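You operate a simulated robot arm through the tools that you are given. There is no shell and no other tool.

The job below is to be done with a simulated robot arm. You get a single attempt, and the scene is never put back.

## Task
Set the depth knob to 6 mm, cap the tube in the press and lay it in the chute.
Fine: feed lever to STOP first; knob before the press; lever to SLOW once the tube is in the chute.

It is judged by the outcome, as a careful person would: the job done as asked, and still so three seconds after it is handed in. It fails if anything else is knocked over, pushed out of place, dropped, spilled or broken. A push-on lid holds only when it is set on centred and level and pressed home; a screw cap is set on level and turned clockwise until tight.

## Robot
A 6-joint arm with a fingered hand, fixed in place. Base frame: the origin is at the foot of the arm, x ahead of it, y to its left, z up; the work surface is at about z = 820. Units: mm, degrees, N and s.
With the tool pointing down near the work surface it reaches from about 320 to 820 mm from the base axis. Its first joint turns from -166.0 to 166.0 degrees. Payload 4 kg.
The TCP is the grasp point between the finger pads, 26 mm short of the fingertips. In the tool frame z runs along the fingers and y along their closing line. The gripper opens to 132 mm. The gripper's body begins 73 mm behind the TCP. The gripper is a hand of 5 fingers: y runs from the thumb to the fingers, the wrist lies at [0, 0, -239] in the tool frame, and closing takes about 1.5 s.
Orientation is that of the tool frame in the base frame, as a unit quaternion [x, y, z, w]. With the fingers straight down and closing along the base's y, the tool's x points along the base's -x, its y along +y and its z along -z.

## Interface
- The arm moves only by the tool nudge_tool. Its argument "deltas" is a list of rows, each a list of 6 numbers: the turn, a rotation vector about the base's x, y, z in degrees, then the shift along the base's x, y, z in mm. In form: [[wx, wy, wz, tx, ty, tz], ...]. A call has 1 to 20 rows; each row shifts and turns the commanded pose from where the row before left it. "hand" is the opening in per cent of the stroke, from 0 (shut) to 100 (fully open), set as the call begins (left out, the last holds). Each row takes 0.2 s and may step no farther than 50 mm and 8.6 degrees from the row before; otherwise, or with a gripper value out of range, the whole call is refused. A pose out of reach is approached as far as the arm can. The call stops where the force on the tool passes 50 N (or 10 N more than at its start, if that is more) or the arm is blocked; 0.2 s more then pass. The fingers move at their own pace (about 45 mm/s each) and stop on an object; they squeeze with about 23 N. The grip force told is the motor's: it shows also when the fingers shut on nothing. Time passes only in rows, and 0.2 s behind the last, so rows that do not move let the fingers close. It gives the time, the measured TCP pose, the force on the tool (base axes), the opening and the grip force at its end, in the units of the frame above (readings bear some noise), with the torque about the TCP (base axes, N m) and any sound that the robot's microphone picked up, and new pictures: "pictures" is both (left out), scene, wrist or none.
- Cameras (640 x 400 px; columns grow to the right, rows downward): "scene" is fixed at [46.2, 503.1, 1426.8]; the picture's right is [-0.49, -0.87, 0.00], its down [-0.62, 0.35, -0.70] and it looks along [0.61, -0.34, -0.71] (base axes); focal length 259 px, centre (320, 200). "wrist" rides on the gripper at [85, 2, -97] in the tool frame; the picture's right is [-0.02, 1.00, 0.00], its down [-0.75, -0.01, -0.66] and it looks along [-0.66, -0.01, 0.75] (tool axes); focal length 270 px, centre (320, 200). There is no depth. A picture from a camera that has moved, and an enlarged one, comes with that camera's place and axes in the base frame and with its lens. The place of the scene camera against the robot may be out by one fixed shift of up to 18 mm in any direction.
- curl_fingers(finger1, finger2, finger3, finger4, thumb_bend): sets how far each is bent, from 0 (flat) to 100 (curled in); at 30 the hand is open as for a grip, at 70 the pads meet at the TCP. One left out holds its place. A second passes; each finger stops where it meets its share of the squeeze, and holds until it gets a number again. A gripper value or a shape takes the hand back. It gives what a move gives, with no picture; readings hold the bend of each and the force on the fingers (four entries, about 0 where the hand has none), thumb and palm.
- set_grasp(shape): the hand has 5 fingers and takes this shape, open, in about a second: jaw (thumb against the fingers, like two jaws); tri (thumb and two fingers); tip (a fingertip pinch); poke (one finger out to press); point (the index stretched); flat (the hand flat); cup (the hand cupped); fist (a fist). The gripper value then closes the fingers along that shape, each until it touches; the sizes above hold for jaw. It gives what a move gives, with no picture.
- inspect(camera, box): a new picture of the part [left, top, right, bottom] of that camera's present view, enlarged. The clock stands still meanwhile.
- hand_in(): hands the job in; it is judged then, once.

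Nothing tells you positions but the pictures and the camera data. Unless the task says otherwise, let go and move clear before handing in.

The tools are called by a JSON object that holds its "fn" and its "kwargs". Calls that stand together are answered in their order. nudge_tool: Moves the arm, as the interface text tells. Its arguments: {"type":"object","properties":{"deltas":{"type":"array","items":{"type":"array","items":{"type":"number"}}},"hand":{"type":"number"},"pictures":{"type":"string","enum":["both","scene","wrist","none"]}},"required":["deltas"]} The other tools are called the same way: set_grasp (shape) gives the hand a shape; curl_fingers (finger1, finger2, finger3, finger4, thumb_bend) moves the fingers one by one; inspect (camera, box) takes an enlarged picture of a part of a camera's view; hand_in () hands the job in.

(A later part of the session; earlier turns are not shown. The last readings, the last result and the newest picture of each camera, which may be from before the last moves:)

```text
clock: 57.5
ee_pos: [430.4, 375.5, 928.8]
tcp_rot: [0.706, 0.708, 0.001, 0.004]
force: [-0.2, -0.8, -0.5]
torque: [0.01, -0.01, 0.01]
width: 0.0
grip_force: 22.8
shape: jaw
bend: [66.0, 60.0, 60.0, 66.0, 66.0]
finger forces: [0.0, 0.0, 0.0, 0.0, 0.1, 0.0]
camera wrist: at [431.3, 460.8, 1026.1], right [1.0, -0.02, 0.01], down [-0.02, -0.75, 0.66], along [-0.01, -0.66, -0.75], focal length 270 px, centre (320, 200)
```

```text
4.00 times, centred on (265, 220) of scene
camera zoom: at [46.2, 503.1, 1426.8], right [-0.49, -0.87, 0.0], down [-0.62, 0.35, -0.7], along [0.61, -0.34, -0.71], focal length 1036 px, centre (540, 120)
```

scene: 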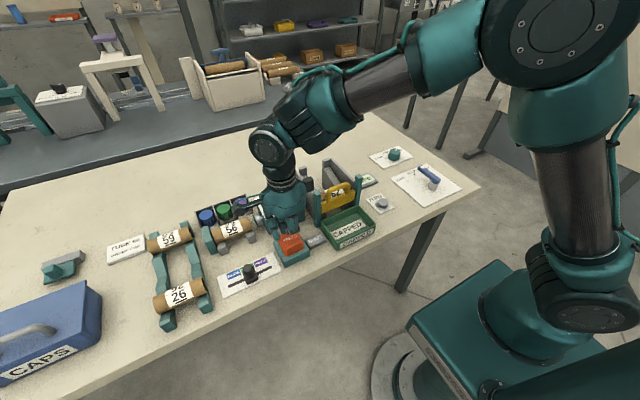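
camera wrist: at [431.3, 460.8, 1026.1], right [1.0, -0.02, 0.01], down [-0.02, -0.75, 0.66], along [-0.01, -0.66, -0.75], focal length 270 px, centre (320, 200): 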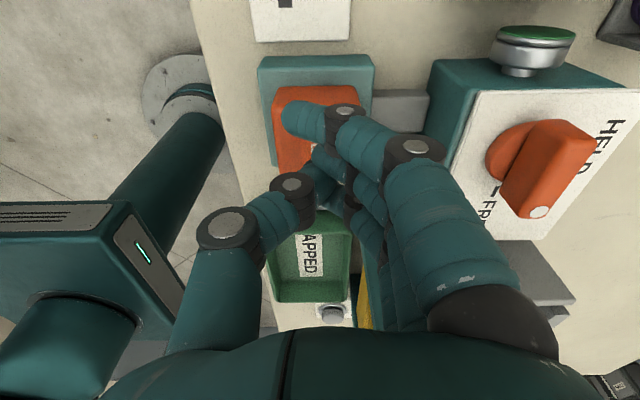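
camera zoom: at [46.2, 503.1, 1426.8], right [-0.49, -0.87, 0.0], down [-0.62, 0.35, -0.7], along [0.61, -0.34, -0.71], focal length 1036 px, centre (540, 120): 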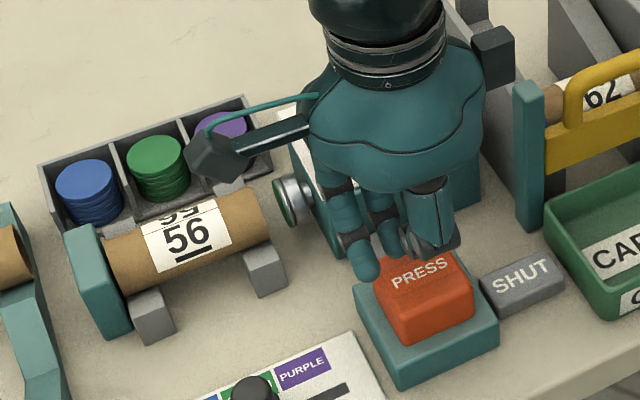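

I'm over the button again with the handle at FREE. I'll press down slowly.

{"fn": "nudge_tool", "kwargs": {"deltas": [[0, 0, 0, 1, 2, -8], [0, 0, 0, 0, 0, -8], [0, 0, 0, 0, 0, -4], [0, 0, 0, 0, 0, -2], [0, 0, 0, 0, 0, -2], [0, 0, 0, 0, 0, -2], [0, 0, 0, 0, 0, -2]], "pictures": "scene"}}

{"fn": "inspect", "kwargs": {"camera": "scene", "box": [190, 170, 340, 270]}}

```text
clock: 59.1
ee_pos: [431.2, 377.0, 901.9]
tcp_rot: [0.706, 0.709, 0.0, 0.003]
force: [2.1, -0.2, 4.5]
torque: [-0.01, -0.08, -0.08]
width: 0.1
grip_force: 22.8
shape: jaw
bend: [66.0, 60.0, 60.0, 66.0, 66.0]
finger forces: [0.0, 0.0, 0.0, 0.0, 0.0, 0.0]
```

scene: 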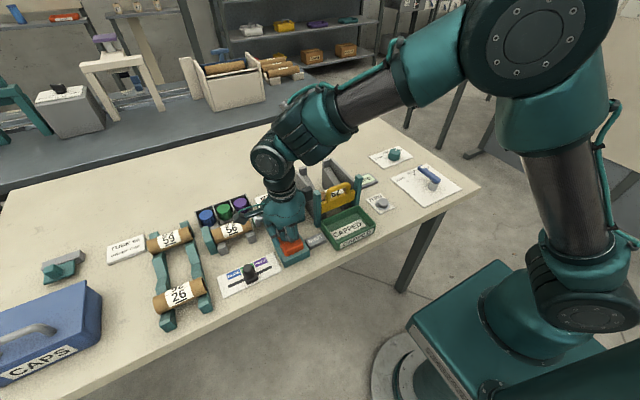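

```text
4.00 times, centred on (265, 220) of scene
camera zoom: at [46.2, 503.1, 1426.8], right [-0.49, -0.87, 0.0], down [-0.62, 0.35, -0.7], along [0.61, -0.34, -0.71], focal length 1036 px, centre (540, 120)
```

zoom: 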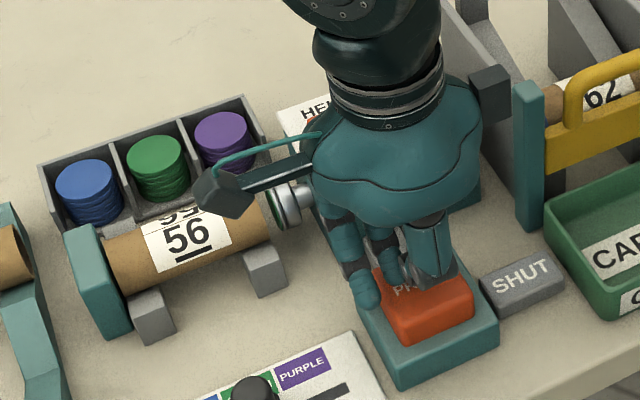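

With the handle at FREE the button travels and the ram is advancing towards the tube, so FREE is the working position. I'll keep pressing.

{"fn": "nudge_tool", "kwargs": {"deltas": [[0, 0, 0, 0, 0, -2], [0, 0, 0, 0, 0, -2], [0, 0, 0, 0, 0, -2], [0, 0, 0, 0, 0, -2]], "pictures": "none"}}

{"fn": "inspect", "kwargs": {"camera": "scene", "box": [190, 170, 340, 270]}}

{"fn": "inspect", "kwargs": {"camera": "scene", "box": [230, 195, 290, 245]}}

```text
clock: 60.1
ee_pos: [431.3, 377.5, 894.4]
tcp_rot: [0.706, 0.708, 0.0, 0.003]
force: [1.5, -2.7, 7.1]
torque: [-0.05, -0.04, 0.0]
width: 0.0
grip_force: 23.1
shape: jaw
bend: [66.0, 61.0, 60.0, 66.0, 66.0]
finger forces: [0.1, 0.0, 0.0, 0.0, 0.1, 0.0]
heard: click
```

```text
4.00 times, centred on (265, 220) of scene
camera zoom: at [46.2, 503.1, 1426.8], right [-0.49, -0.87, 0.0], down [-0.62, 0.35, -0.7], along [0.61, -0.34, -0.71], focal length 1036 px, centre (540, 120)
```

zoom: 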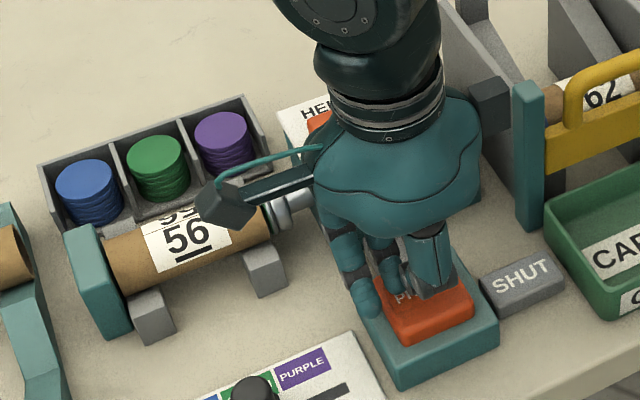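

```text
8.00 times, centred on (260, 220) of scene
camera zoom: at [46.2, 503.1, 1426.8], right [-0.49, -0.87, 0.0], down [-0.62, 0.35, -0.7], along [0.61, -0.34, -0.71], focal length 2072 px, centre (800, 40)
```

zoom: 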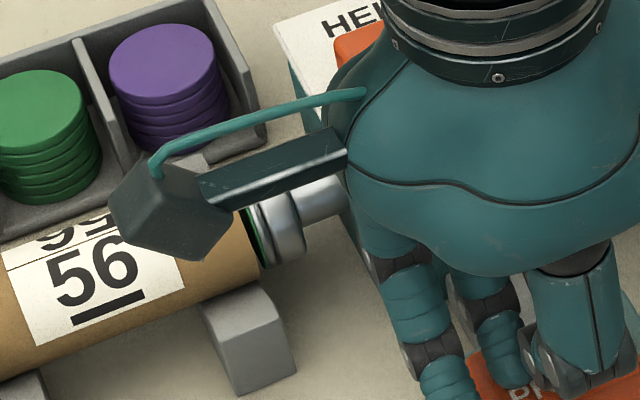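

A click was heard with the ram on the tube. I'll press a little further to confirm it has bottomed, then release.

{"fn": "nudge_tool", "kwargs": {"deltas": [[0, 0, 0, 0, 0, -1.5], [0, 0, 0, 0, 0, -1.5]], "pictures": "none"}}

{"fn": "inspect", "kwargs": {"camera": "scene", "box": [230, 195, 290, 245]}}

```text
clock: 60.7
ee_pos: [430.2, 378.9, 890.3]
tcp_rot: [0.705, 0.709, 0.0, 0.003]
force: [2.7, -1.6, 7.8]
torque: [-0.06, -0.09, 0.01]
width: 0.0
grip_force: 23.1
shape: jaw
bend: [66.0, 61.0, 60.0, 66.0, 66.0]
finger forces: [0.0, 0.1, 0.0, 0.1, 0.1, 0.1]
```

```text
8.00 times, centred on (260, 220) of scene
camera zoom: at [46.2, 503.1, 1426.8], right [-0.49, -0.87, 0.0], down [-0.62, 0.35, -0.7], along [0.61, -0.34, -0.71], focal length 2072 px, centre (800, 40)
```

zoom: 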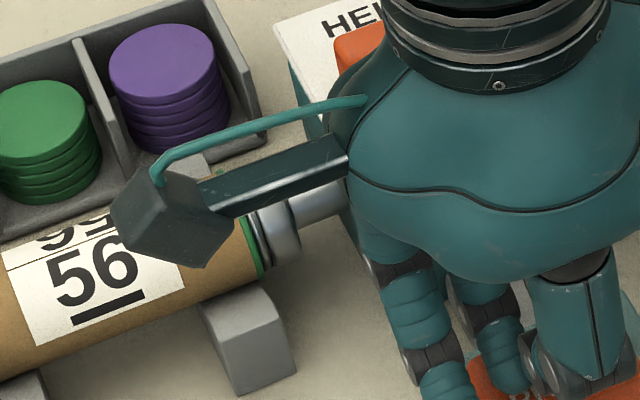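

A cap has dropped in the green stack and there is now green on the tube's end. I'll press the last bit until the button bottoms, so the cap is fully home.

{"fn": "nudge_tool", "kwargs": {"deltas": [[0, 0, 0, 0, 0, -1.5], [0, 0, 0, 0, 0, -1.5], [0, 0, 0, 0, 0, -1]], "pictures": "none"}}

{"fn": "inspect", "kwargs": {"camera": "scene", "box": [230, 195, 310, 265]}}

```text
clock: 61.5
ee_pos: [432.4, 379.1, 887.1]
tcp_rot: [0.705, 0.71, 0.0, 0.003]
force: [0.2, -1.4, 9.4]
torque: [0.01, -0.05, 0.01]
width: 0.0
grip_force: 22.7
shape: jaw
bend: [66.0, 61.0, 61.0, 66.0, 66.0]
finger forces: [0.0, 0.0, 0.0, 0.1, 0.0, 0.0]
```

```text
5.71 times, centred on (270, 230) of scene
camera zoom: at [46.2, 503.1, 1426.8], right [-0.49, -0.87, 0.0], down [-0.62, 0.35, -0.7], along [0.61, -0.34, -0.71], focal length 1480 px, centre (606, 29)
```

zoom: 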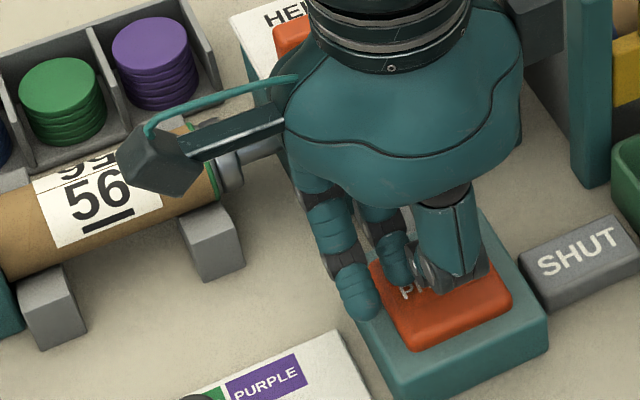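

The button has travelled its full way and the cap is on. I'll release and rise, then look at the capped tube and the space around it.

{"fn": "nudge_tool", "kwargs": {"deltas": [[0, 0, 0, 0, 0, 10], [0, 0, 0, 0, 0, 20], [0, 0, 0, 0, 0, 40], [0, 0, 0, -10, 0, 45]], "pictures": "none"}}

{"fn": "inspect", "kwargs": {"camera": "scene", "box": [200, 190, 290, 250]}}

```text
clock: 62.5
ee_pos: [421.3, 379.6, 1001.7]
tcp_rot: [0.706, 0.709, 0.0, 0.004]
force: [0.0, 0.7, -0.3]
torque: [-0.03, 0.03, 0.02]
width: 0.0
grip_force: 23.1
shape: jaw
bend: [66.0, 60.0, 60.0, 66.0, 66.0]
finger forces: [0.1, 0.0, 0.1, 0.0, 0.1, 0.0]
```

```text
6.67 times, centred on (245, 220) of scene
camera zoom: at [46.2, 503.1, 1426.8], right [-0.49, -0.87, 0.0], down [-0.62, 0.35, -0.7], along [0.61, -0.34, -0.71], focal length 1727 px, centre (820, 67)
```

zoom: 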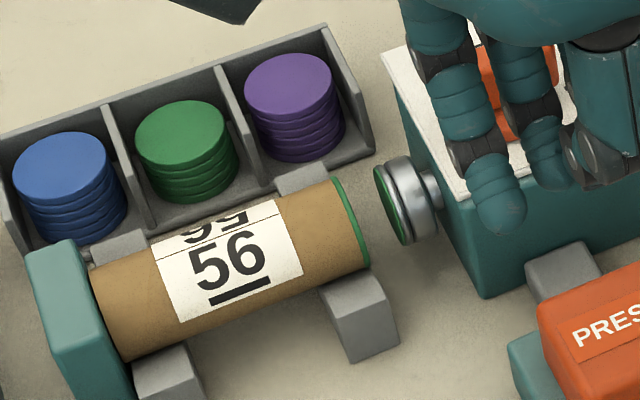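

The tube is capped in green and the ram is back with a new cap loaded. Because of the cradle blocks and the hopper behind the tube, I'll take it with the thumb on the hopper side, so the hand needs to be at yaw +90. I'll turn and move above the tube.

{"fn": "nudge_tool", "kwargs": {"deltas": [[0, 0, 8.5, 6, 5, 2], [0, 0, 8.5, 6, 5, 2], [0, 0, 8.5, 6, 5, 2], [0, 0, 8.5, 6, 5, 2], [0, 0, 8.5, 6, 5, 0], [0, 0, 8.5, 6, 5, 0], [0, 0, 8.5, 6, 5, 0], [0, 0, 8.5, 6, 5, 0], [0, 0, 8.5, 6, 5, 0], [0, 0, 8.5, 6, 5, 0], [0, 0, 8.5, 6, 5, 0], [0, 0, 8.5, 6, 5, 0], [0, 0, 8.5, 6, 5, 0], [0, 0, 8.5, 6, 5, 0], [0, 0, 8.5, 6, 5, 0], [0, 0, 8.5, 6, 5, 0], [0, 0, 8.5, 6, 5, 0], [0, 0, 8.5, 6, 5, 0], [0, 0, 8.5, 6, 5, 0], [0, 0, 8.5, 6, 5, 0]], "pictures": "none"}}

{"fn": "nudge_tool", "kwargs": {"deltas": [[0, 0, 5, 4, 7, 0], [0, 0, 5, 3, 7, 0], [0, 0, 0, 0, 0, 0], [0, 0, 0, 0, 0, 0], [0, 0, 0, 0, 0, 0]], "hand": 100, "pictures": "both"}}

{"fn": "inspect", "kwargs": {"camera": "wrist", "box": [200, 20, 440, 220]}}

```text
clock: 66.7
ee_pos: [540.9, 478.6, 1009.5]
tcp_rot: [-0.645, 0.764, 0.002, 0.0]
force: [-0.3, 0.2, 0.0]
torque: [0.0, -0.01, 0.02]
width: 0.0
grip_force: 22.9
shape: jaw
bend: [66.0, 60.0, 60.0, 66.0, 66.0]
finger forces: [0.1, 0.0, 0.0, 0.0, 0.1, 0.0]
```

```text
clock: 67.9
ee_pos: [547.4, 493.1, 1009.6]
tcp_rot: [0.709, -0.705, -0.003, 0.002]
force: [0.5, 0.0, 0.7]
torque: [-0.01, 0.01, 0.04]
width: 132.2
grip_force: 0.1
shape: jaw
bend: [30.0, 30.0, 30.0, 30.0, 30.0]
finger forces: [0.0, 0.1, 0.0, 0.1, 0.0, 0.0]
camera wrist: at [547.2, 408.5, 1106.2], right [-1.0, 0.02, 0.01], down [0.02, 0.75, 0.66], along [0.01, 0.66, -0.75], focal length 270 px, centre (320, 200)
```

scene: 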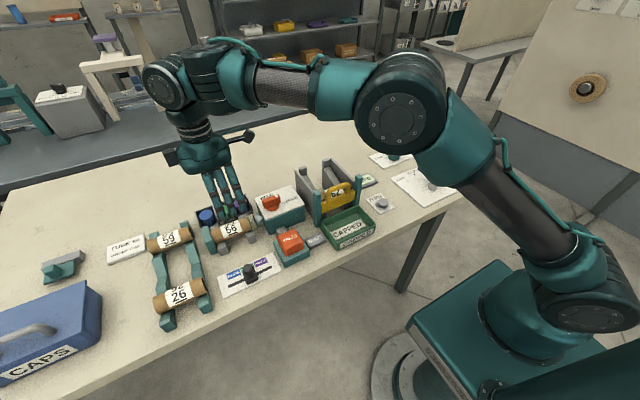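
wrist: 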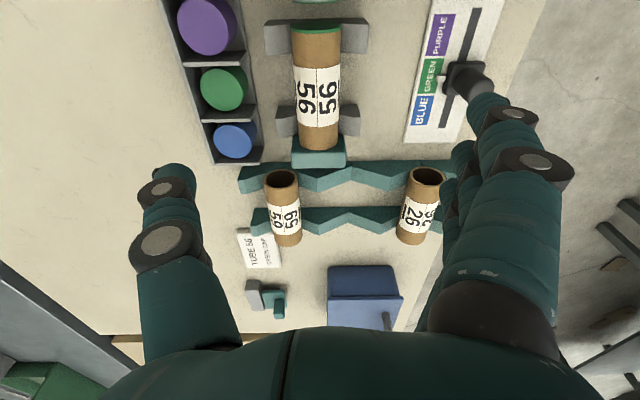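

```text
2.00 times, centred on (320, 120) of wrist
camera zoom: at [547.2, 408.5, 1106.2], right [-1.0, 0.02, 0.01], down [0.02, 0.75, 0.66], along [0.01, 0.66, -0.75], focal length 541 px, centre (320, 360)
```

zoom: 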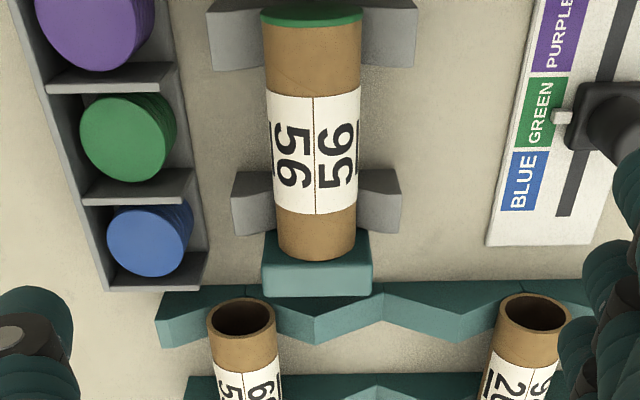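

The tube lies along y, centred at about (549, 495), with the cradle blocks at y≈455 and 531. Only fingers 2 and 3 and the thumb fit between the blocks. I'll preset the thumb partly bent and check its position before going down.

{"fn": "curl_fingers", "kwargs": {"finger1": 30, "finger2": 30, "finger3": 30, "finger4": 30, "thumb_bend": 50}}

{"fn": "nudge_tool", "kwargs": {"deltas": [[0, 0, 0, 1.5, 2, -25], [0, 0, 0, 0, 0, -25], [0, 0, 0, 0, 0, -20]], "pictures": "both"}}

{"fn": "inspect", "kwargs": {"camera": "scene", "box": [160, 130, 300, 250]}}

```text
clock: 68.9
ee_pos: [548.6, 492.2, 1010.9]
tcp_rot: [0.709, -0.706, -0.003, 0.001]
force: [-0.3, 0.2, 0.1]
torque: [-0.02, 0.0, 0.03]
width: 107.0
grip_force: 0.1
shape: fingers
bend: [30.0, 30.0, 30.0, 30.0, 50.0]
finger forces: [0.0, 0.1, 0.1, 0.0, 0.0, 0.1]
```

```text
clock: 69.7
ee_pos: [549.9, 493.2, 940.1]
tcp_rot: [0.708, -0.706, -0.003, 0.001]
force: [-0.7, 0.3, -0.2]
torque: [-0.04, 0.01, -0.02]
width: 107.3
grip_force: 0.0
shape: fingers
bend: [30.0, 30.0, 30.0, 30.0, 50.0]
finger forces: [0.0, 0.1, 0.0, 0.0, 0.0, 0.0]
camera wrist: at [549.4, 409.2, 1036.0], right [-1.0, 0.02, 0.0], down [0.02, 0.75, 0.66], along [0.01, 0.66, -0.75], focal length 270 px, centre (320, 200)
```

scene: 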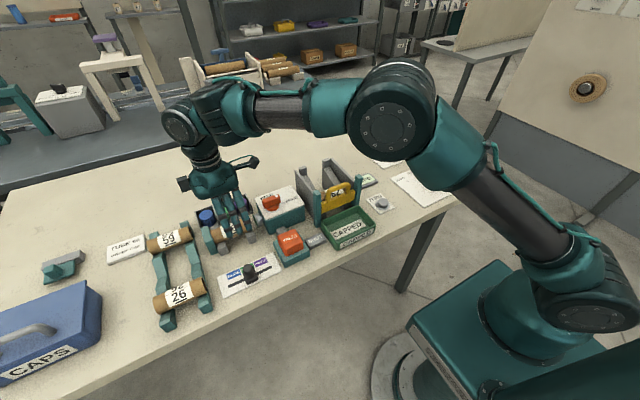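
wrist: 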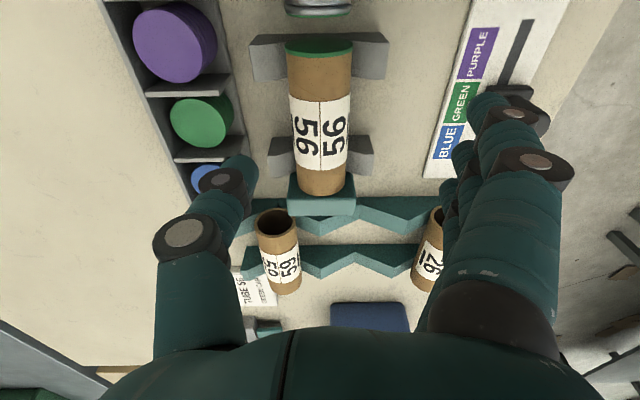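

```text
3.33 times, centred on (230, 190) of scene
camera zoom: at [46.2, 503.1, 1426.8], right [-0.49, -0.87, 0.0], down [-0.62, 0.35, -0.7], along [0.61, -0.34, -0.71], focal length 864 px, centre (620, 233)
```

zoom: 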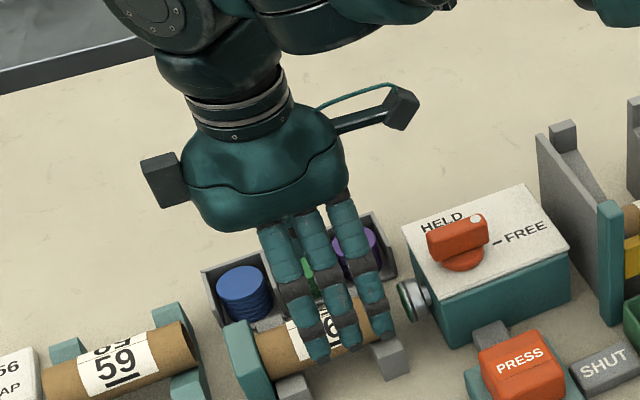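

The thumb sits in the gap between the tube and the hopper. I'll bend it slightly more and go down to grip height.

{"fn": "curl_fingers", "kwargs": {"thumb_bend": 55}}

{"fn": "nudge_tool", "kwargs": {"deltas": [[0, 0, 0, -0.5, 1, -25], [0, 0, 0, 0, 0, -20], [0, 0, 0, 0, 0, -10]], "pictures": "wrist"}}

{"fn": "inspect", "kwargs": {"camera": "scene", "box": [180, 150, 300, 250]}}

```text
clock: 70.7
ee_pos: [550.0, 492.8, 940.0]
tcp_rot: [0.708, -0.706, -0.003, 0.001]
force: [0.4, 0.1, 1.3]
torque: [-0.03, 0.02, -0.02]
width: 98.9
grip_force: 0.0
shape: fingers
bend: [30.0, 30.0, 30.0, 30.0, 55.0]
finger forces: [0.0, 0.0, 0.0, 0.0, 0.0, 0.0]
```

```text
clock: 71.5
ee_pos: [547.9, 496.1, 884.0]
tcp_rot: [0.708, -0.706, -0.003, 0.001]
force: [0.1, 0.0, 0.0]
torque: [0.01, 0.01, 0.01]
width: 98.7
grip_force: 0.0
shape: fingers
bend: [30.0, 30.0, 30.0, 30.0, 55.0]
finger forces: [0.0, 0.0, 0.0, 0.1, 0.0, 0.1]
camera wrist: at [547.6, 411.2, 980.4], right [-1.0, 0.02, 0.01], down [0.02, 0.75, 0.66], along [0.01, 0.66, -0.75], focal length 270 px, centre (320, 200)
```

wrist: 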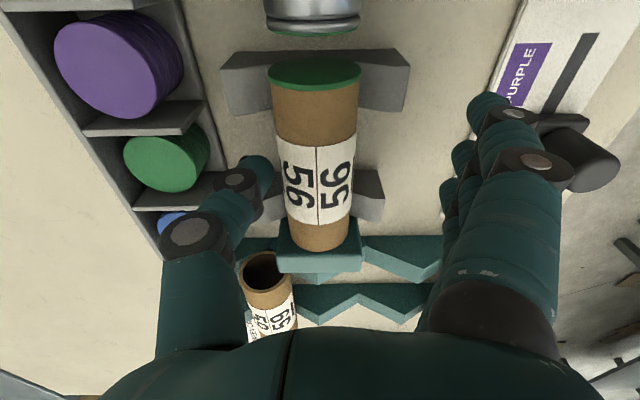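

```text
4.00 times, centred on (240, 200) of scene
camera zoom: at [46.2, 503.1, 1426.8], right [-0.49, -0.87, 0.0], down [-0.62, 0.35, -0.7], along [0.61, -0.34, -0.71], focal length 1036 px, centre (640, 200)
```

zoom: 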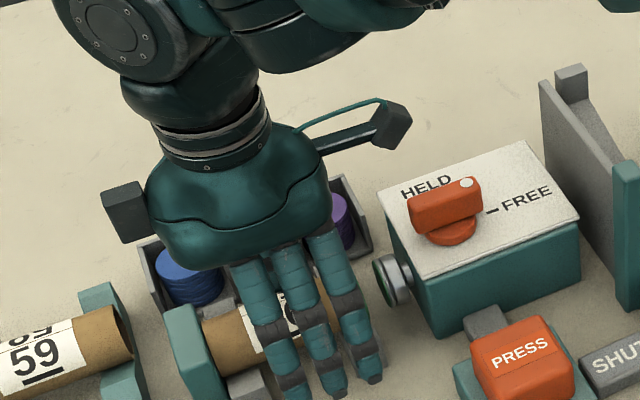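

There is room on both sides. I'll go down the last 18 mm.

{"fn": "nudge_tool", "kwargs": {"deltas": [[0, 0, 0, 1, -1, -8], [0, 0, 0, 0, 0, -6], [0, 0, 0, 0, 0, -4]], "pictures": "wrist"}}

{"fn": "inspect", "kwargs": {"camera": "wrist", "box": [160, 20, 480, 240]}}

```text
clock: 72.3
ee_pos: [549.6, 493.8, 865.5]
tcp_rot: [0.709, -0.705, -0.003, 0.001]
force: [0.3, -0.3, 0.7]
torque: [0.01, 0.01, 0.04]
width: 99.2
grip_force: 0.0
shape: fingers
bend: [30.0, 30.0, 30.0, 30.0, 55.0]
finger forces: [0.1, 0.0, 0.1, 0.0, 0.0, 0.0]
camera wrist: at [548.4, 409.7, 962.7], right [-1.0, 0.02, 0.01], down [0.02, 0.75, 0.66], along [0.01, 0.66, -0.75], focal length 270 px, centre (320, 200)
```

wrist: 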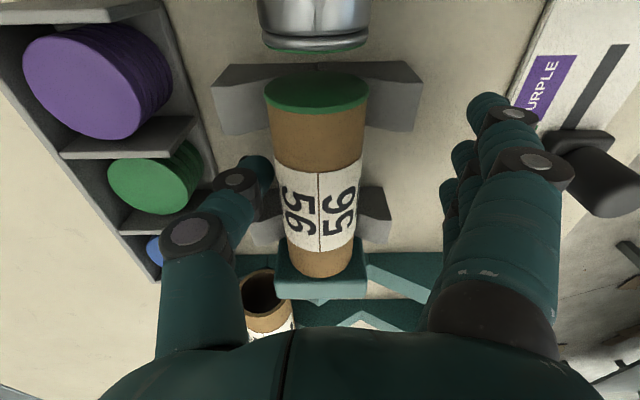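

```text
1.82 times, centred on (320, 130) of wrist
camera zoom: at [548.4, 409.7, 962.7], right [-1.0, 0.02, 0.01], down [0.02, 0.75, 0.66], along [0.01, 0.66, -0.75], focal length 491 px, centre (320, 327)
```

zoom: 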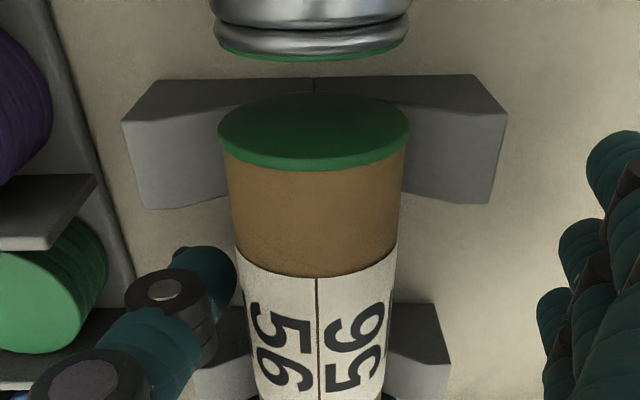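

The cap is seated flush and the thumb sits between the far blocks. I'll bring fingers 2 and 3 near the tube first, then squeeze evenly.

{"fn": "curl_fingers", "kwargs": {"finger2": 57, "finger3": 57, "thumb_bend": 58}}

{"fn": "inspect", "kwargs": {"camera": "wrist", "box": [160, 20, 480, 240]}}

```text
clock: 73.3
ee_pos: [548.6, 493.4, 867.0]
tcp_rot: [0.71, -0.705, -0.003, 0.001]
force: [-0.8, 0.3, 0.3]
torque: [0.0, -0.01, -0.01]
width: 95.6
grip_force: 0.1
shape: fingers
bend: [30.0, 56.0, 56.0, 30.0, 57.0]
finger forces: [0.0, 0.0, 0.1, 0.0, 0.0, 0.0]
```

```text
1.82 times, centred on (320, 130) of wrist
camera zoom: at [548.5, 409.7, 962.8], right [-1.0, 0.02, 0.01], down [0.02, 0.75, 0.66], along [0.01, 0.66, -0.75], focal length 491 px, centre (320, 327)
```

zoom: 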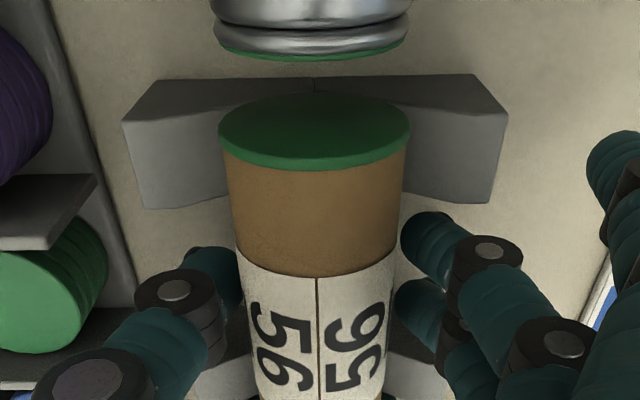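

Fingers 2 and 3 and the thumb are evenly placed either side of the tube. I'll squeeze now.

{"fn": "curl_fingers", "kwargs": {"finger2": 63, "finger3": 63, "thumb_bend": 63}}

{"fn": "curl_fingers", "kwargs": {"finger2": 80, "finger3": 80, "thumb_bend": 80}}

{"fn": "inspect", "kwargs": {"camera": "wrist", "box": [160, 20, 480, 240]}}

```text
clock: 74.3
ee_pos: [550.1, 493.0, 866.7]
tcp_rot: [0.709, -0.706, -0.003, 0.001]
force: [-0.9, -1.3, 0.3]
torque: [-0.01, 0.0, 0.03]
width: 89.6
grip_force: 3.5
shape: fingers
bend: [30.0, 60.0, 60.0, 30.0, 61.0]
finger forces: [0.0, 2.0, 2.0, 0.0, 3.6, 0.1]
```

```text
clock: 75.3
ee_pos: [550.0, 493.5, 866.7]
tcp_rot: [0.709, -0.706, -0.004, 0.0]
force: [0.1, -0.7, 0.2]
torque: [-0.01, -0.02, -0.03]
width: 81.2
grip_force: 17.0
shape: fingers
bend: [30.0, 61.0, 61.0, 30.0, 70.0]
finger forces: [0.0, 8.4, 8.3, 0.1, 16.5, 0.0]
```

```text
1.82 times, centred on (320, 130) of wrist
camera zoom: at [548.5, 409.7, 962.8], right [-1.0, 0.02, 0.01], down [0.02, 0.75, 0.66], along [0.01, 0.66, -0.75], focal length 491 px, centre (320, 327)
```

zoom: 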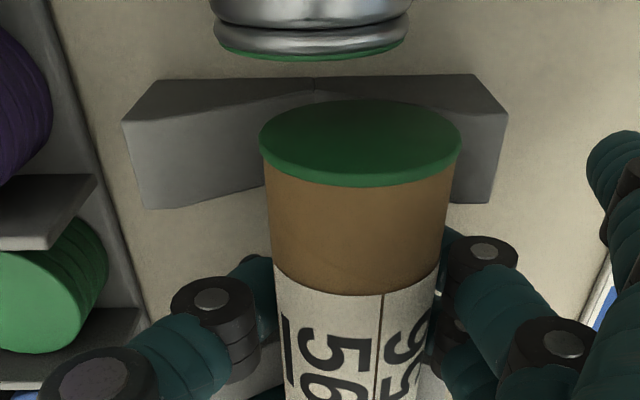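

The tube moved slightly towards the fingers, but it's held in balance (16.5 N against 16.7 N). I'll lift it gently straight up and check the hold.

{"fn": "nudge_tool", "kwargs": {"deltas": [[0, 0, 0, 0, 0, 4], [0, 0, 0, 0, 0, 6], [0, 0, 0, 0, 0, 8], [0, 0, 0, 0, 0, 10], [0, 0, 0, 0, 0, 12]], "pictures": "both"}}

{"fn": "inspect", "kwargs": {"camera": "scene", "box": [180, 150, 300, 250]}}

```text
clock: 76.5
ee_pos: [549.3, 493.1, 906.9]
tcp_rot: [0.708, -0.706, -0.003, 0.001]
force: [-0.6, 0.2, 0.5]
torque: [-0.01, -0.02, -0.01]
width: 81.1
grip_force: 16.5
shape: fingers
bend: [30.0, 61.0, 61.0, 30.0, 71.0]
finger forces: [0.1, 8.4, 8.3, 0.0, 16.5, 0.1]
camera wrist: at [549.7, 409.7, 1002.8], right [-1.0, 0.02, 0.0], down [0.02, 0.75, 0.66], along [0.01, 0.66, -0.75], focal length 270 px, centre (320, 200)
```

scene: 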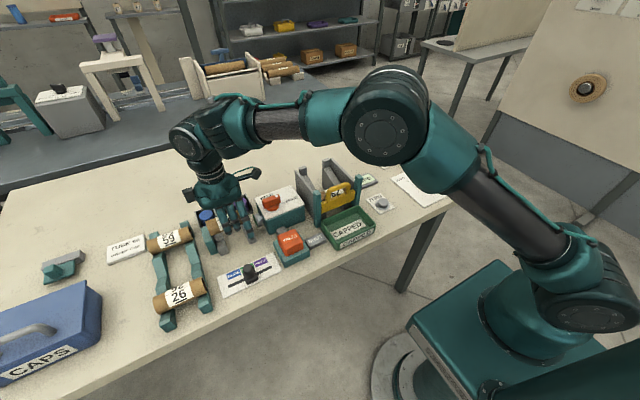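
wrist: 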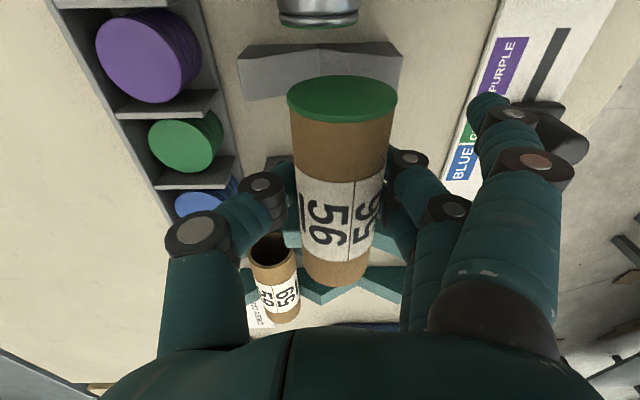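

```text
4.00 times, centred on (240, 200) of scene
camera zoom: at [46.2, 503.1, 1426.8], right [-0.49, -0.87, 0.0], down [-0.62, 0.35, -0.7], along [0.61, -0.34, -0.71], focal length 1036 px, centre (640, 200)
```

zoom: 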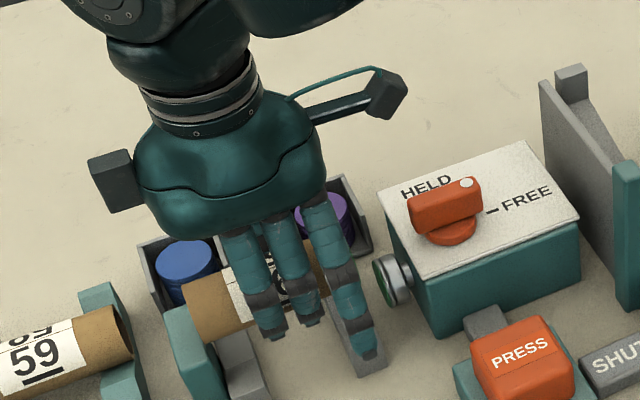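

The tube is lifted and level. I'll bring fingers 1 and 4 in close so they don't stick out, then raise everything well above the machine.

{"fn": "curl_fingers", "kwargs": {"finger1": 58, "finger4": 58}}

{"fn": "nudge_tool", "kwargs": {"deltas": [[0, 0, 0, 0, 0, 20], [0, 0, 0, 0, 0, 30], [0, 0, 0, 0, 0, 35], [0, 0, 0, 0, 0, 35], [0, 0, 0, 0, 0, 35], [0, 0, 0, 0, 0, 20]], "pictures": "both"}}

{"fn": "inspect", "kwargs": {"camera": "scene", "box": [290, 150, 390, 250]}}

```text
clock: 77.5
ee_pos: [549.6, 493.4, 906.1]
tcp_rot: [0.709, -0.706, -0.003, 0.001]
force: [-0.6, 0.7, -0.8]
torque: [0.01, 0.01, -0.01]
width: 42.7
grip_force: 16.5
shape: fingers
bend: [56.0, 61.0, 61.0, 56.0, 71.0]
finger forces: [0.4, 8.2, 8.0, 0.3, 16.9, 0.0]
```

```text
clock: 78.9
ee_pos: [550.1, 497.1, 1081.8]
tcp_rot: [0.709, -0.705, -0.003, 0.0]
force: [0.2, 0.0, 0.3]
torque: [0.0, 0.05, 0.03]
width: 42.6
grip_force: 16.2
shape: fingers
bend: [56.0, 61.0, 61.0, 56.0, 71.0]
finger forces: [0.4, 7.9, 7.8, 0.4, 16.5, 0.0]
camera wrist: at [549.9, 413.1, 1178.5], right [-1.0, 0.02, 0.01], down [0.02, 0.75, 0.66], along [0.01, 0.66, -0.75], focal length 270 px, centre (320, 200)
```

scene: 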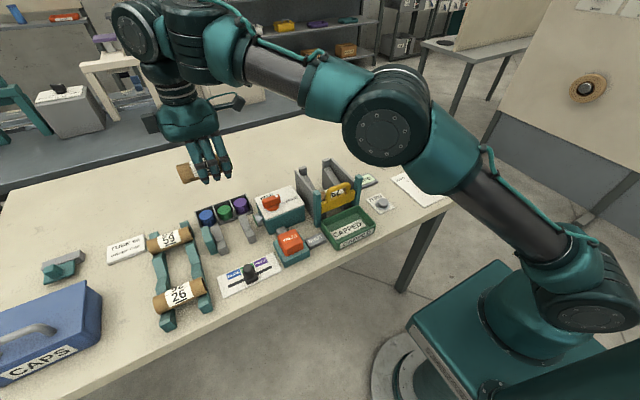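
wrist: 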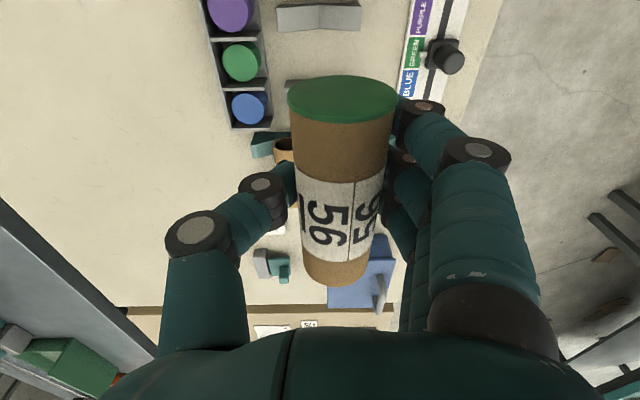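

```text
4.00 times, centred on (340, 200) of scene
camera zoom: at [46.2, 503.1, 1426.8], right [-0.49, -0.87, 0.0], down [-0.62, 0.35, -0.7], along [0.61, -0.34, -0.71], focal length 1036 px, centre (240, 200)
```

zoom: 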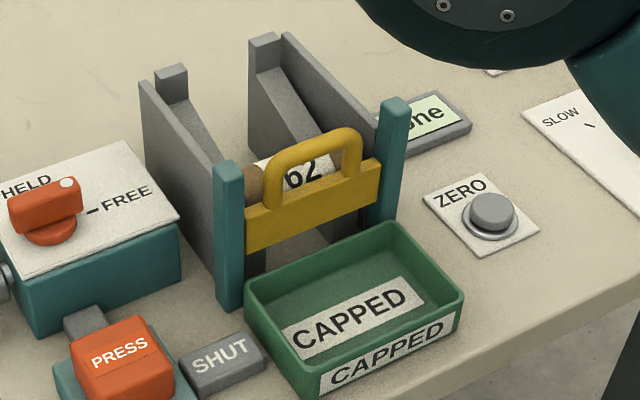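

The tube is secure at z≈1082. I'll pass high above the chute to a spot beside it where the wrist camera can see inside.

{"fn": "nudge_tool", "kwargs": {"deltas": [[0, 0, 0, -13, -41, 2], [0, 0, 0, -13, -41, 2], [0, 0, 0, -13, -41, 2], [0, 0, 0, -13, -41, 2], [0, 0, 0, -14, -41, 2], [0, 0, 0, -14, -41, 2], [0, 0, 0, -14, -41, 2], [0, 0, 0, -14, -41, 2], [0, 0, 0, -12, -39, 2]], "pictures": "wrist"}}

{"fn": "inspect", "kwargs": {"camera": "wrist", "box": [120, 20, 340, 220]}}

```text
clock: 80.9
ee_pos: [428.0, 124.6, 1100.4]
tcp_rot: [0.708, -0.706, -0.003, 0.0]
force: [0.3, 0.4, -0.4]
torque: [0.02, 0.02, -0.01]
width: 42.0
grip_force: 15.7
shape: fingers
bend: [56.0, 61.0, 61.0, 56.0, 71.0]
finger forces: [0.3, 7.5, 7.4, 0.5, 16.2, 0.1]
out of reach, approached as far as the arm can: row 2
camera wrist: at [427.6, 41.3, 1195.8], right [-1.0, 0.02, 0.01], down [0.01, 0.75, 0.66], along [0.01, 0.66, -0.75], focal length 270 px, centre (320, 200)
```

wrist: 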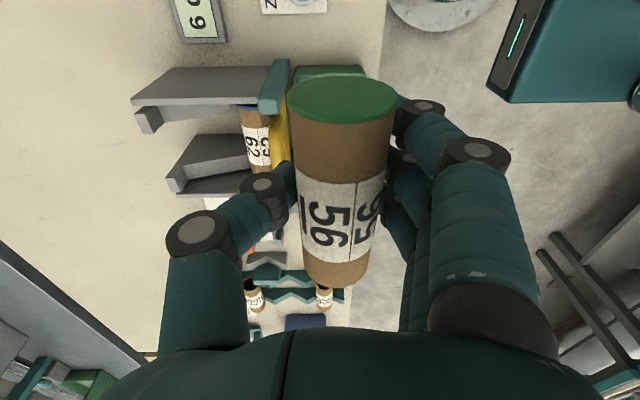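

```text
2.00 times, centred on (230, 120) of wrist
camera zoom: at [427.6, 41.3, 1195.8], right [-1.0, 0.02, 0.01], down [0.01, 0.75, 0.66], along [0.01, 0.66, -0.75], focal length 541 px, centre (500, 360)
```

zoom: 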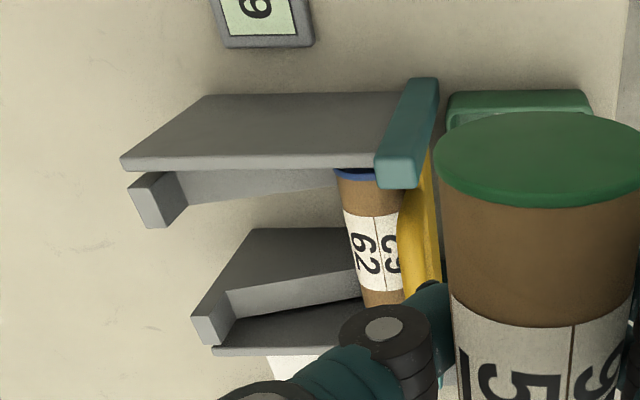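

The counter now shows 6, and tube 62 lies on two sloping rails against the shut gate with its cap on the -y end, the same way round as mine. The chute centre is y≈206, between walls whose tops are at z≈925. I'll move above the free part of the rails, behind tube 62.

{"fn": "nudge_tool", "kwargs": {"deltas": [[0, 0, 0, 40, 20, 0], [0, 0, 0, 40, 20, 0], [0, 0, 0, 40, 20, 0], [0, 0, 0, 37, 20, 0], [0, 0, 0, 0, 0, -25], [0, 0, 0, 0, 0, -25]], "pictures": "both"}}

{"fn": "inspect", "kwargs": {"camera": "scene", "box": [280, 100, 400, 220]}}

{"fn": "inspect", "kwargs": {"camera": "wrist", "box": [200, 0, 440, 140]}}

```text
clock: 82.3
ee_pos: [586.6, 204.2, 1049.7]
tcp_rot: [0.709, -0.705, -0.004, 0.001]
force: [0.5, 0.3, 1.0]
torque: [-0.03, -0.02, 0.0]
width: 41.9
grip_force: 16.0
shape: fingers
bend: [56.0, 61.0, 61.0, 56.0, 71.0]
finger forces: [0.4, 7.4, 7.3, 0.4, 16.1, 0.0]
camera wrist: at [585.4, 121.0, 1145.5], right [-1.0, 0.02, 0.01], down [0.02, 0.75, 0.66], along [0.01, 0.66, -0.75], focal length 270 px, centre (320, 200)
```

scene: 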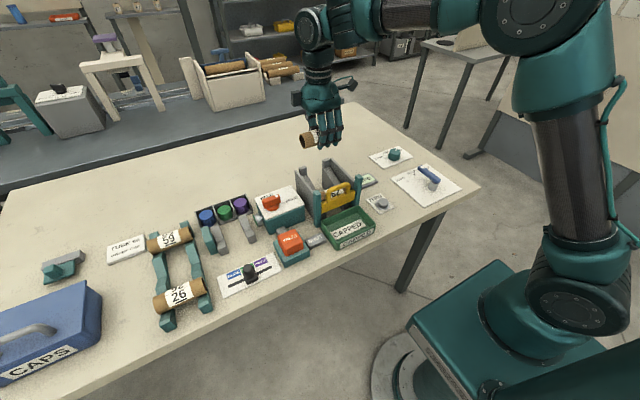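
wrist: 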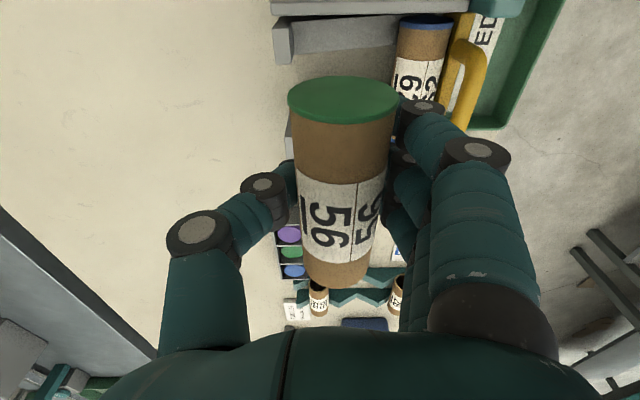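

```text
3.33 times, centred on (340, 160) of scene
camera zoom: at [46.2, 503.1, 1426.8], right [-0.49, -0.87, 0.0], down [-0.62, 0.35, -0.7], along [0.61, -0.34, -0.71], focal length 864 px, centre (253, 333)
```

zoom: 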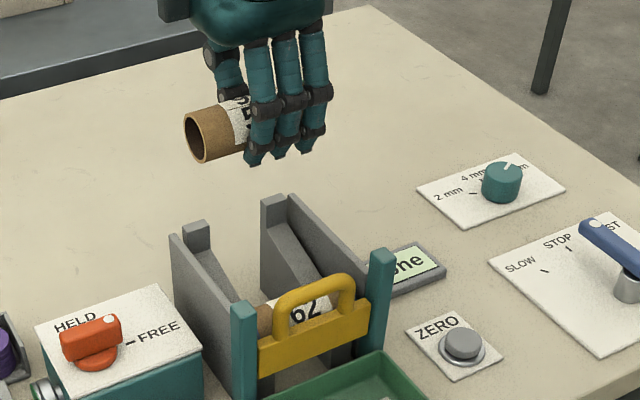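

```text
2.67 times, centred on (320, 70) of wrist
camera zoom: at [585.4, 121.0, 1145.5], right [-1.0, 0.02, 0.01], down [0.02, 0.75, 0.66], along [0.01, 0.66, -0.75], focal length 721 px, centre (320, 547)
```

zoom: 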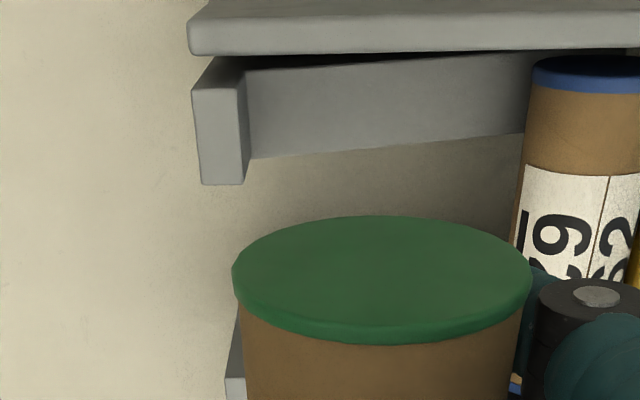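

The tube hangs correctly above the rails with its cap on the -y end. Before lowering I'll enlarge the scene view to pin down the rail height.

{"fn": "inspect", "kwargs": {"camera": "scene", "box": [300, 150, 365, 215]}}

{"fn": "inspect", "kwargs": {"camera": "wrist", "box": [260, 0, 500, 150]}}

```text
6.15 times, centred on (332, 182) of scene
camera zoom: at [46.2, 503.1, 1426.8], right [-0.49, -0.87, 0.0], down [-0.62, 0.35, -0.7], along [0.61, -0.34, -0.71], focal length 1594 px, centre (243, 308)
```

zoom: 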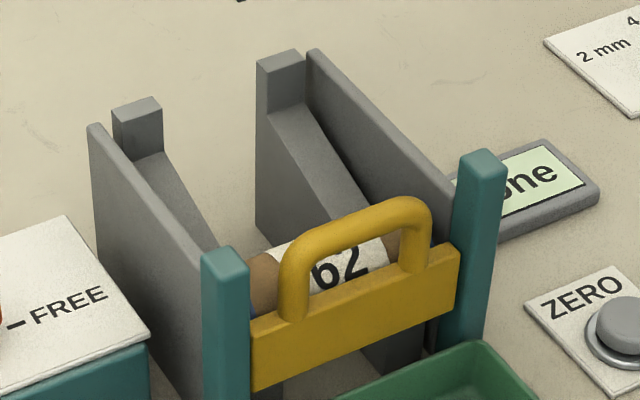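

```text
2.67 times, centred on (380, 75) of wrist
camera zoom: at [585.4, 121.0, 1145.5], right [-1.0, 0.02, 0.01], down [0.02, 0.75, 0.66], along [0.01, 0.66, -0.75], focal length 721 px, centre (160, 533)
```

zoom: 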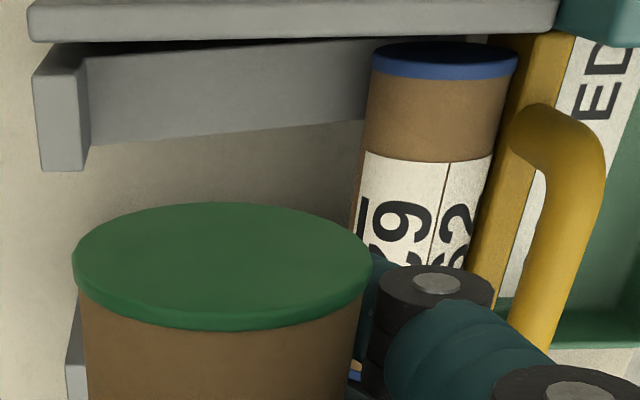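

By triangulation the rails are at z≈898 near their upper stop and fall at about 17° towards the gate. The tube should therefore touch with its axis near z≈910, which puts the TCP at about 915. I'll lower it between the walls, then slow down near contact.

{"fn": "nudge_tool", "kwargs": {"deltas": [[0, 0, 0, 4, 0.5, -35], [0, 0, 0, 0, 0, -35], [0, 0, 0, 0, 0, -25], [0, 0, 0, 0, 0, -15]], "pictures": "both"}}

{"fn": "inspect", "kwargs": {"camera": "scene", "box": [290, 110, 390, 210]}}

{"fn": "inspect", "kwargs": {"camera": "wrist", "box": [220, 0, 480, 160]}}

```text
clock: 83.3
ee_pos: [590.3, 208.8, 940.1]
tcp_rot: [0.71, -0.705, -0.003, 0.001]
force: [-0.9, 1.2, -0.3]
torque: [0.0, 0.06, -0.05]
width: 41.4
grip_force: 15.9
shape: fingers
bend: [56.0, 61.0, 61.0, 56.0, 71.0]
finger forces: [0.4, 7.4, 7.1, 0.5, 15.9, 0.0]
camera wrist: at [589.4, 124.3, 1035.7], right [-1.0, 0.02, 0.01], down [0.02, 0.75, 0.66], along [0.01, 0.66, -0.75], focal length 270 px, centre (320, 200)
```

scene: 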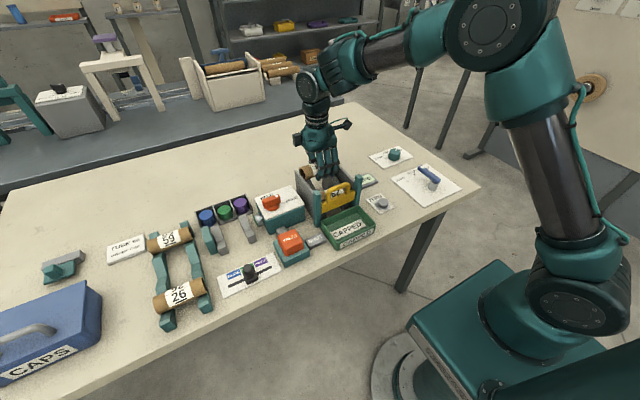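
wrist: 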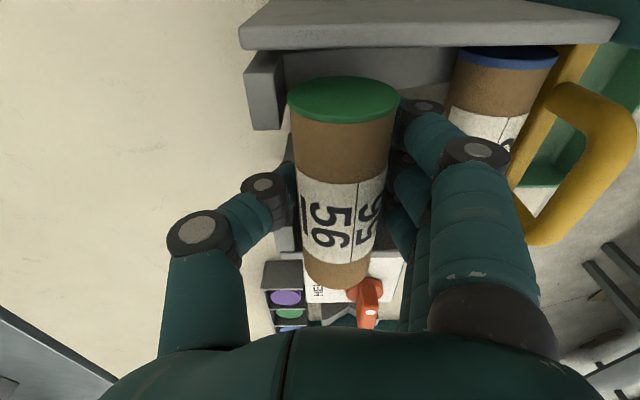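

```text
4.00 times, centred on (340, 160) of scene
camera zoom: at [46.2, 503.1, 1426.8], right [-0.49, -0.87, 0.0], down [-0.62, 0.35, -0.7], along [0.61, -0.34, -0.71], focal length 1036 px, centre (240, 360)
```

zoom: 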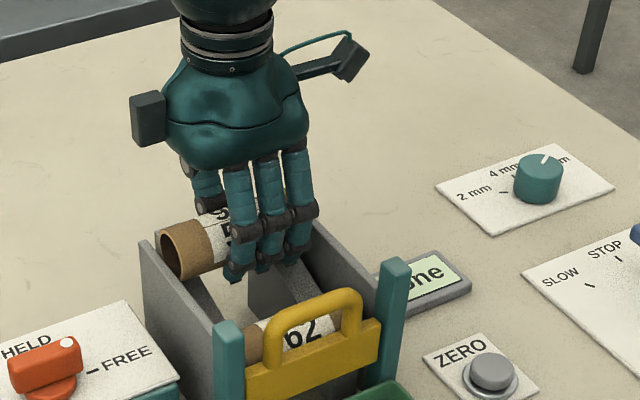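

```text
2.46 times, centred on (350, 80) of wrist
camera zoom: at [589.4, 124.3, 1035.7], right [-1.0, 0.02, 0.01], down [0.02, 0.75, 0.66], along [0.01, 0.66, -0.75], focal length 665 px, centre (246, 495)
```

zoom: 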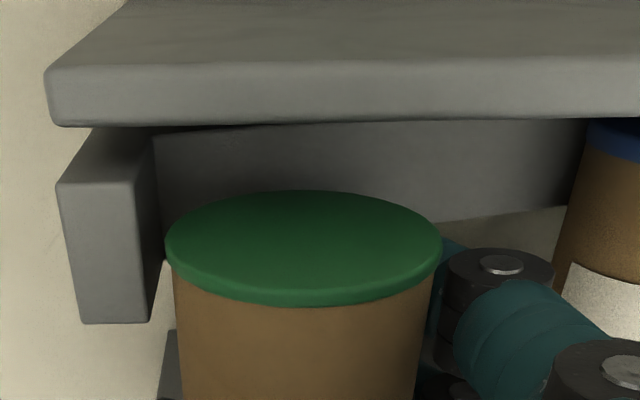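

The tube is between the walls but about 4 mm too far towards +y. I'll centre it and lower slowly.

{"fn": "nudge_tool", "kwargs": {"deltas": [[0, 0, 0, 0, -4.5, 0], [0, 0, 0, 0, 0, -6], [0, 0, 0, 0, 0, -6], [0, 0, 0, 0, 0, -3]], "pictures": "wrist"}}

{"fn": "inspect", "kwargs": {"camera": "scene", "box": [290, 110, 390, 210]}}

```text
clock: 84.3
ee_pos: [592.0, 202.9, 923.5]
tcp_rot: [0.709, -0.705, -0.003, 0.0]
force: [-0.3, -0.7, 0.2]
torque: [0.02, 0.0, 0.01]
width: 41.6
grip_force: 15.6
shape: fingers
bend: [56.0, 61.0, 61.0, 56.0, 71.0]
finger forces: [0.5, 7.3, 7.1, 0.4, 16.0, 0.1]
camera wrist: at [590.8, 118.7, 1020.5], right [-1.0, 0.02, 0.01], down [0.02, 0.75, 0.66], along [0.01, 0.66, -0.75], focal length 270 px, centre (320, 200)
```

wrist: 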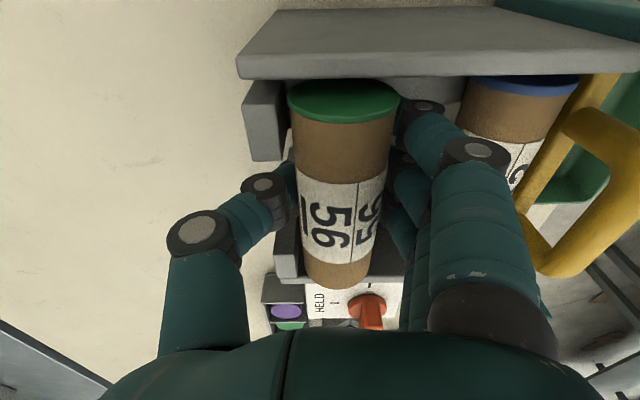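

```text
4.00 times, centred on (340, 160) of scene
camera zoom: at [46.2, 503.1, 1426.8], right [-0.49, -0.87, 0.0], down [-0.62, 0.35, -0.7], along [0.61, -0.34, -0.71], focal length 1036 px, centre (240, 360)
```

zoom: 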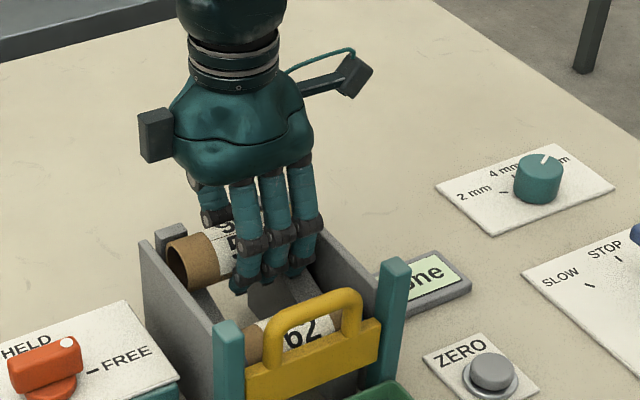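

It's centred and clear of the walls and end blocks. I'll lower in small steps until it touches the rails.

{"fn": "nudge_tool", "kwargs": {"deltas": [[0, 0, 0, 0, 0, -3], [0, 0, 0, 0, 0, -2], [0, 0, 0, 0, 0, -2]], "pictures": "none"}}

{"fn": "nudge_tool", "kwargs": {"deltas": [[0, 0, 0, 0, 0, -1.5], [0, 0, 0, 0, 0, -1.5]], "pictures": "wrist"}}

{"fn": "inspect", "kwargs": {"camera": "scene", "box": [300, 130, 370, 210]}}

```text
clock: 85.1
ee_pos: [592.7, 203.4, 923.2]
tcp_rot: [0.708, -0.706, -0.002, -0.003]
force: [-3.7, -1.9, 15.3]
torque: [-0.36, 0.63, 0.04]
width: 42.3
grip_force: 23.9
shape: fingers
bend: [58.0, 61.0, 61.0, 56.0, 72.0]
finger forces: [12.6, 7.7, 7.4, 4.2, 15.8, 0.0]
stopped in row 3: the force on the tool passed its limit at 54 N (the readings are from after the stop); the commanded pose is now the measured one
```

```text
clock: 85.8
ee_pos: [593.3, 203.2, 923.1]
tcp_rot: [0.708, -0.706, -0.002, -0.004]
force: [-4.7, -2.8, 16.4]
torque: [-0.48, 0.7, 0.03]
width: 42.9
grip_force: 23.3
shape: fingers
bend: [58.0, 61.0, 61.0, 56.0, 72.0]
finger forces: [13.2, 7.2, 7.0, 3.3, 15.6, 0.0]
stopped in row 2: the force on the tool passed its limit at 52 N (the readings are from after the stop); the commanded pose is now the measured one
camera wrist: at [591.5, 118.4, 1019.1], right [-1.0, 0.02, -0.01], down [0.01, 0.75, 0.66], along [0.02, 0.66, -0.75], focal length 270 px, centre (320, 200)
```

wrist: 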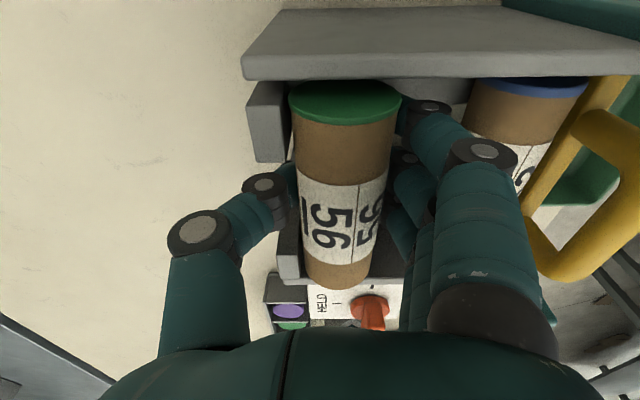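

```text
5.00 times, centred on (335, 170) of scene
camera zoom: at [46.2, 503.1, 1426.8], right [-0.49, -0.87, 0.0], down [-0.62, 0.35, -0.7], along [0.61, -0.34, -0.71], focal length 1295 px, centre (245, 350)
```

zoom: 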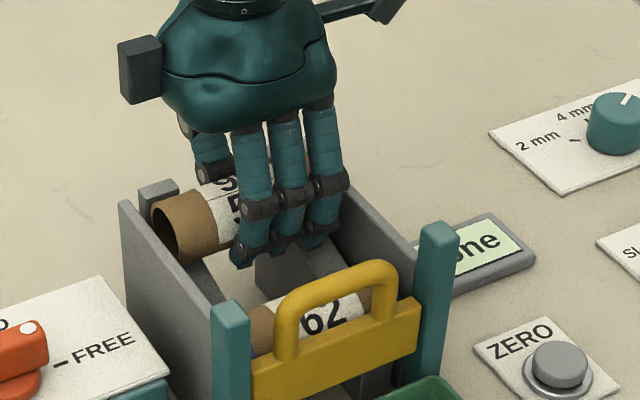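

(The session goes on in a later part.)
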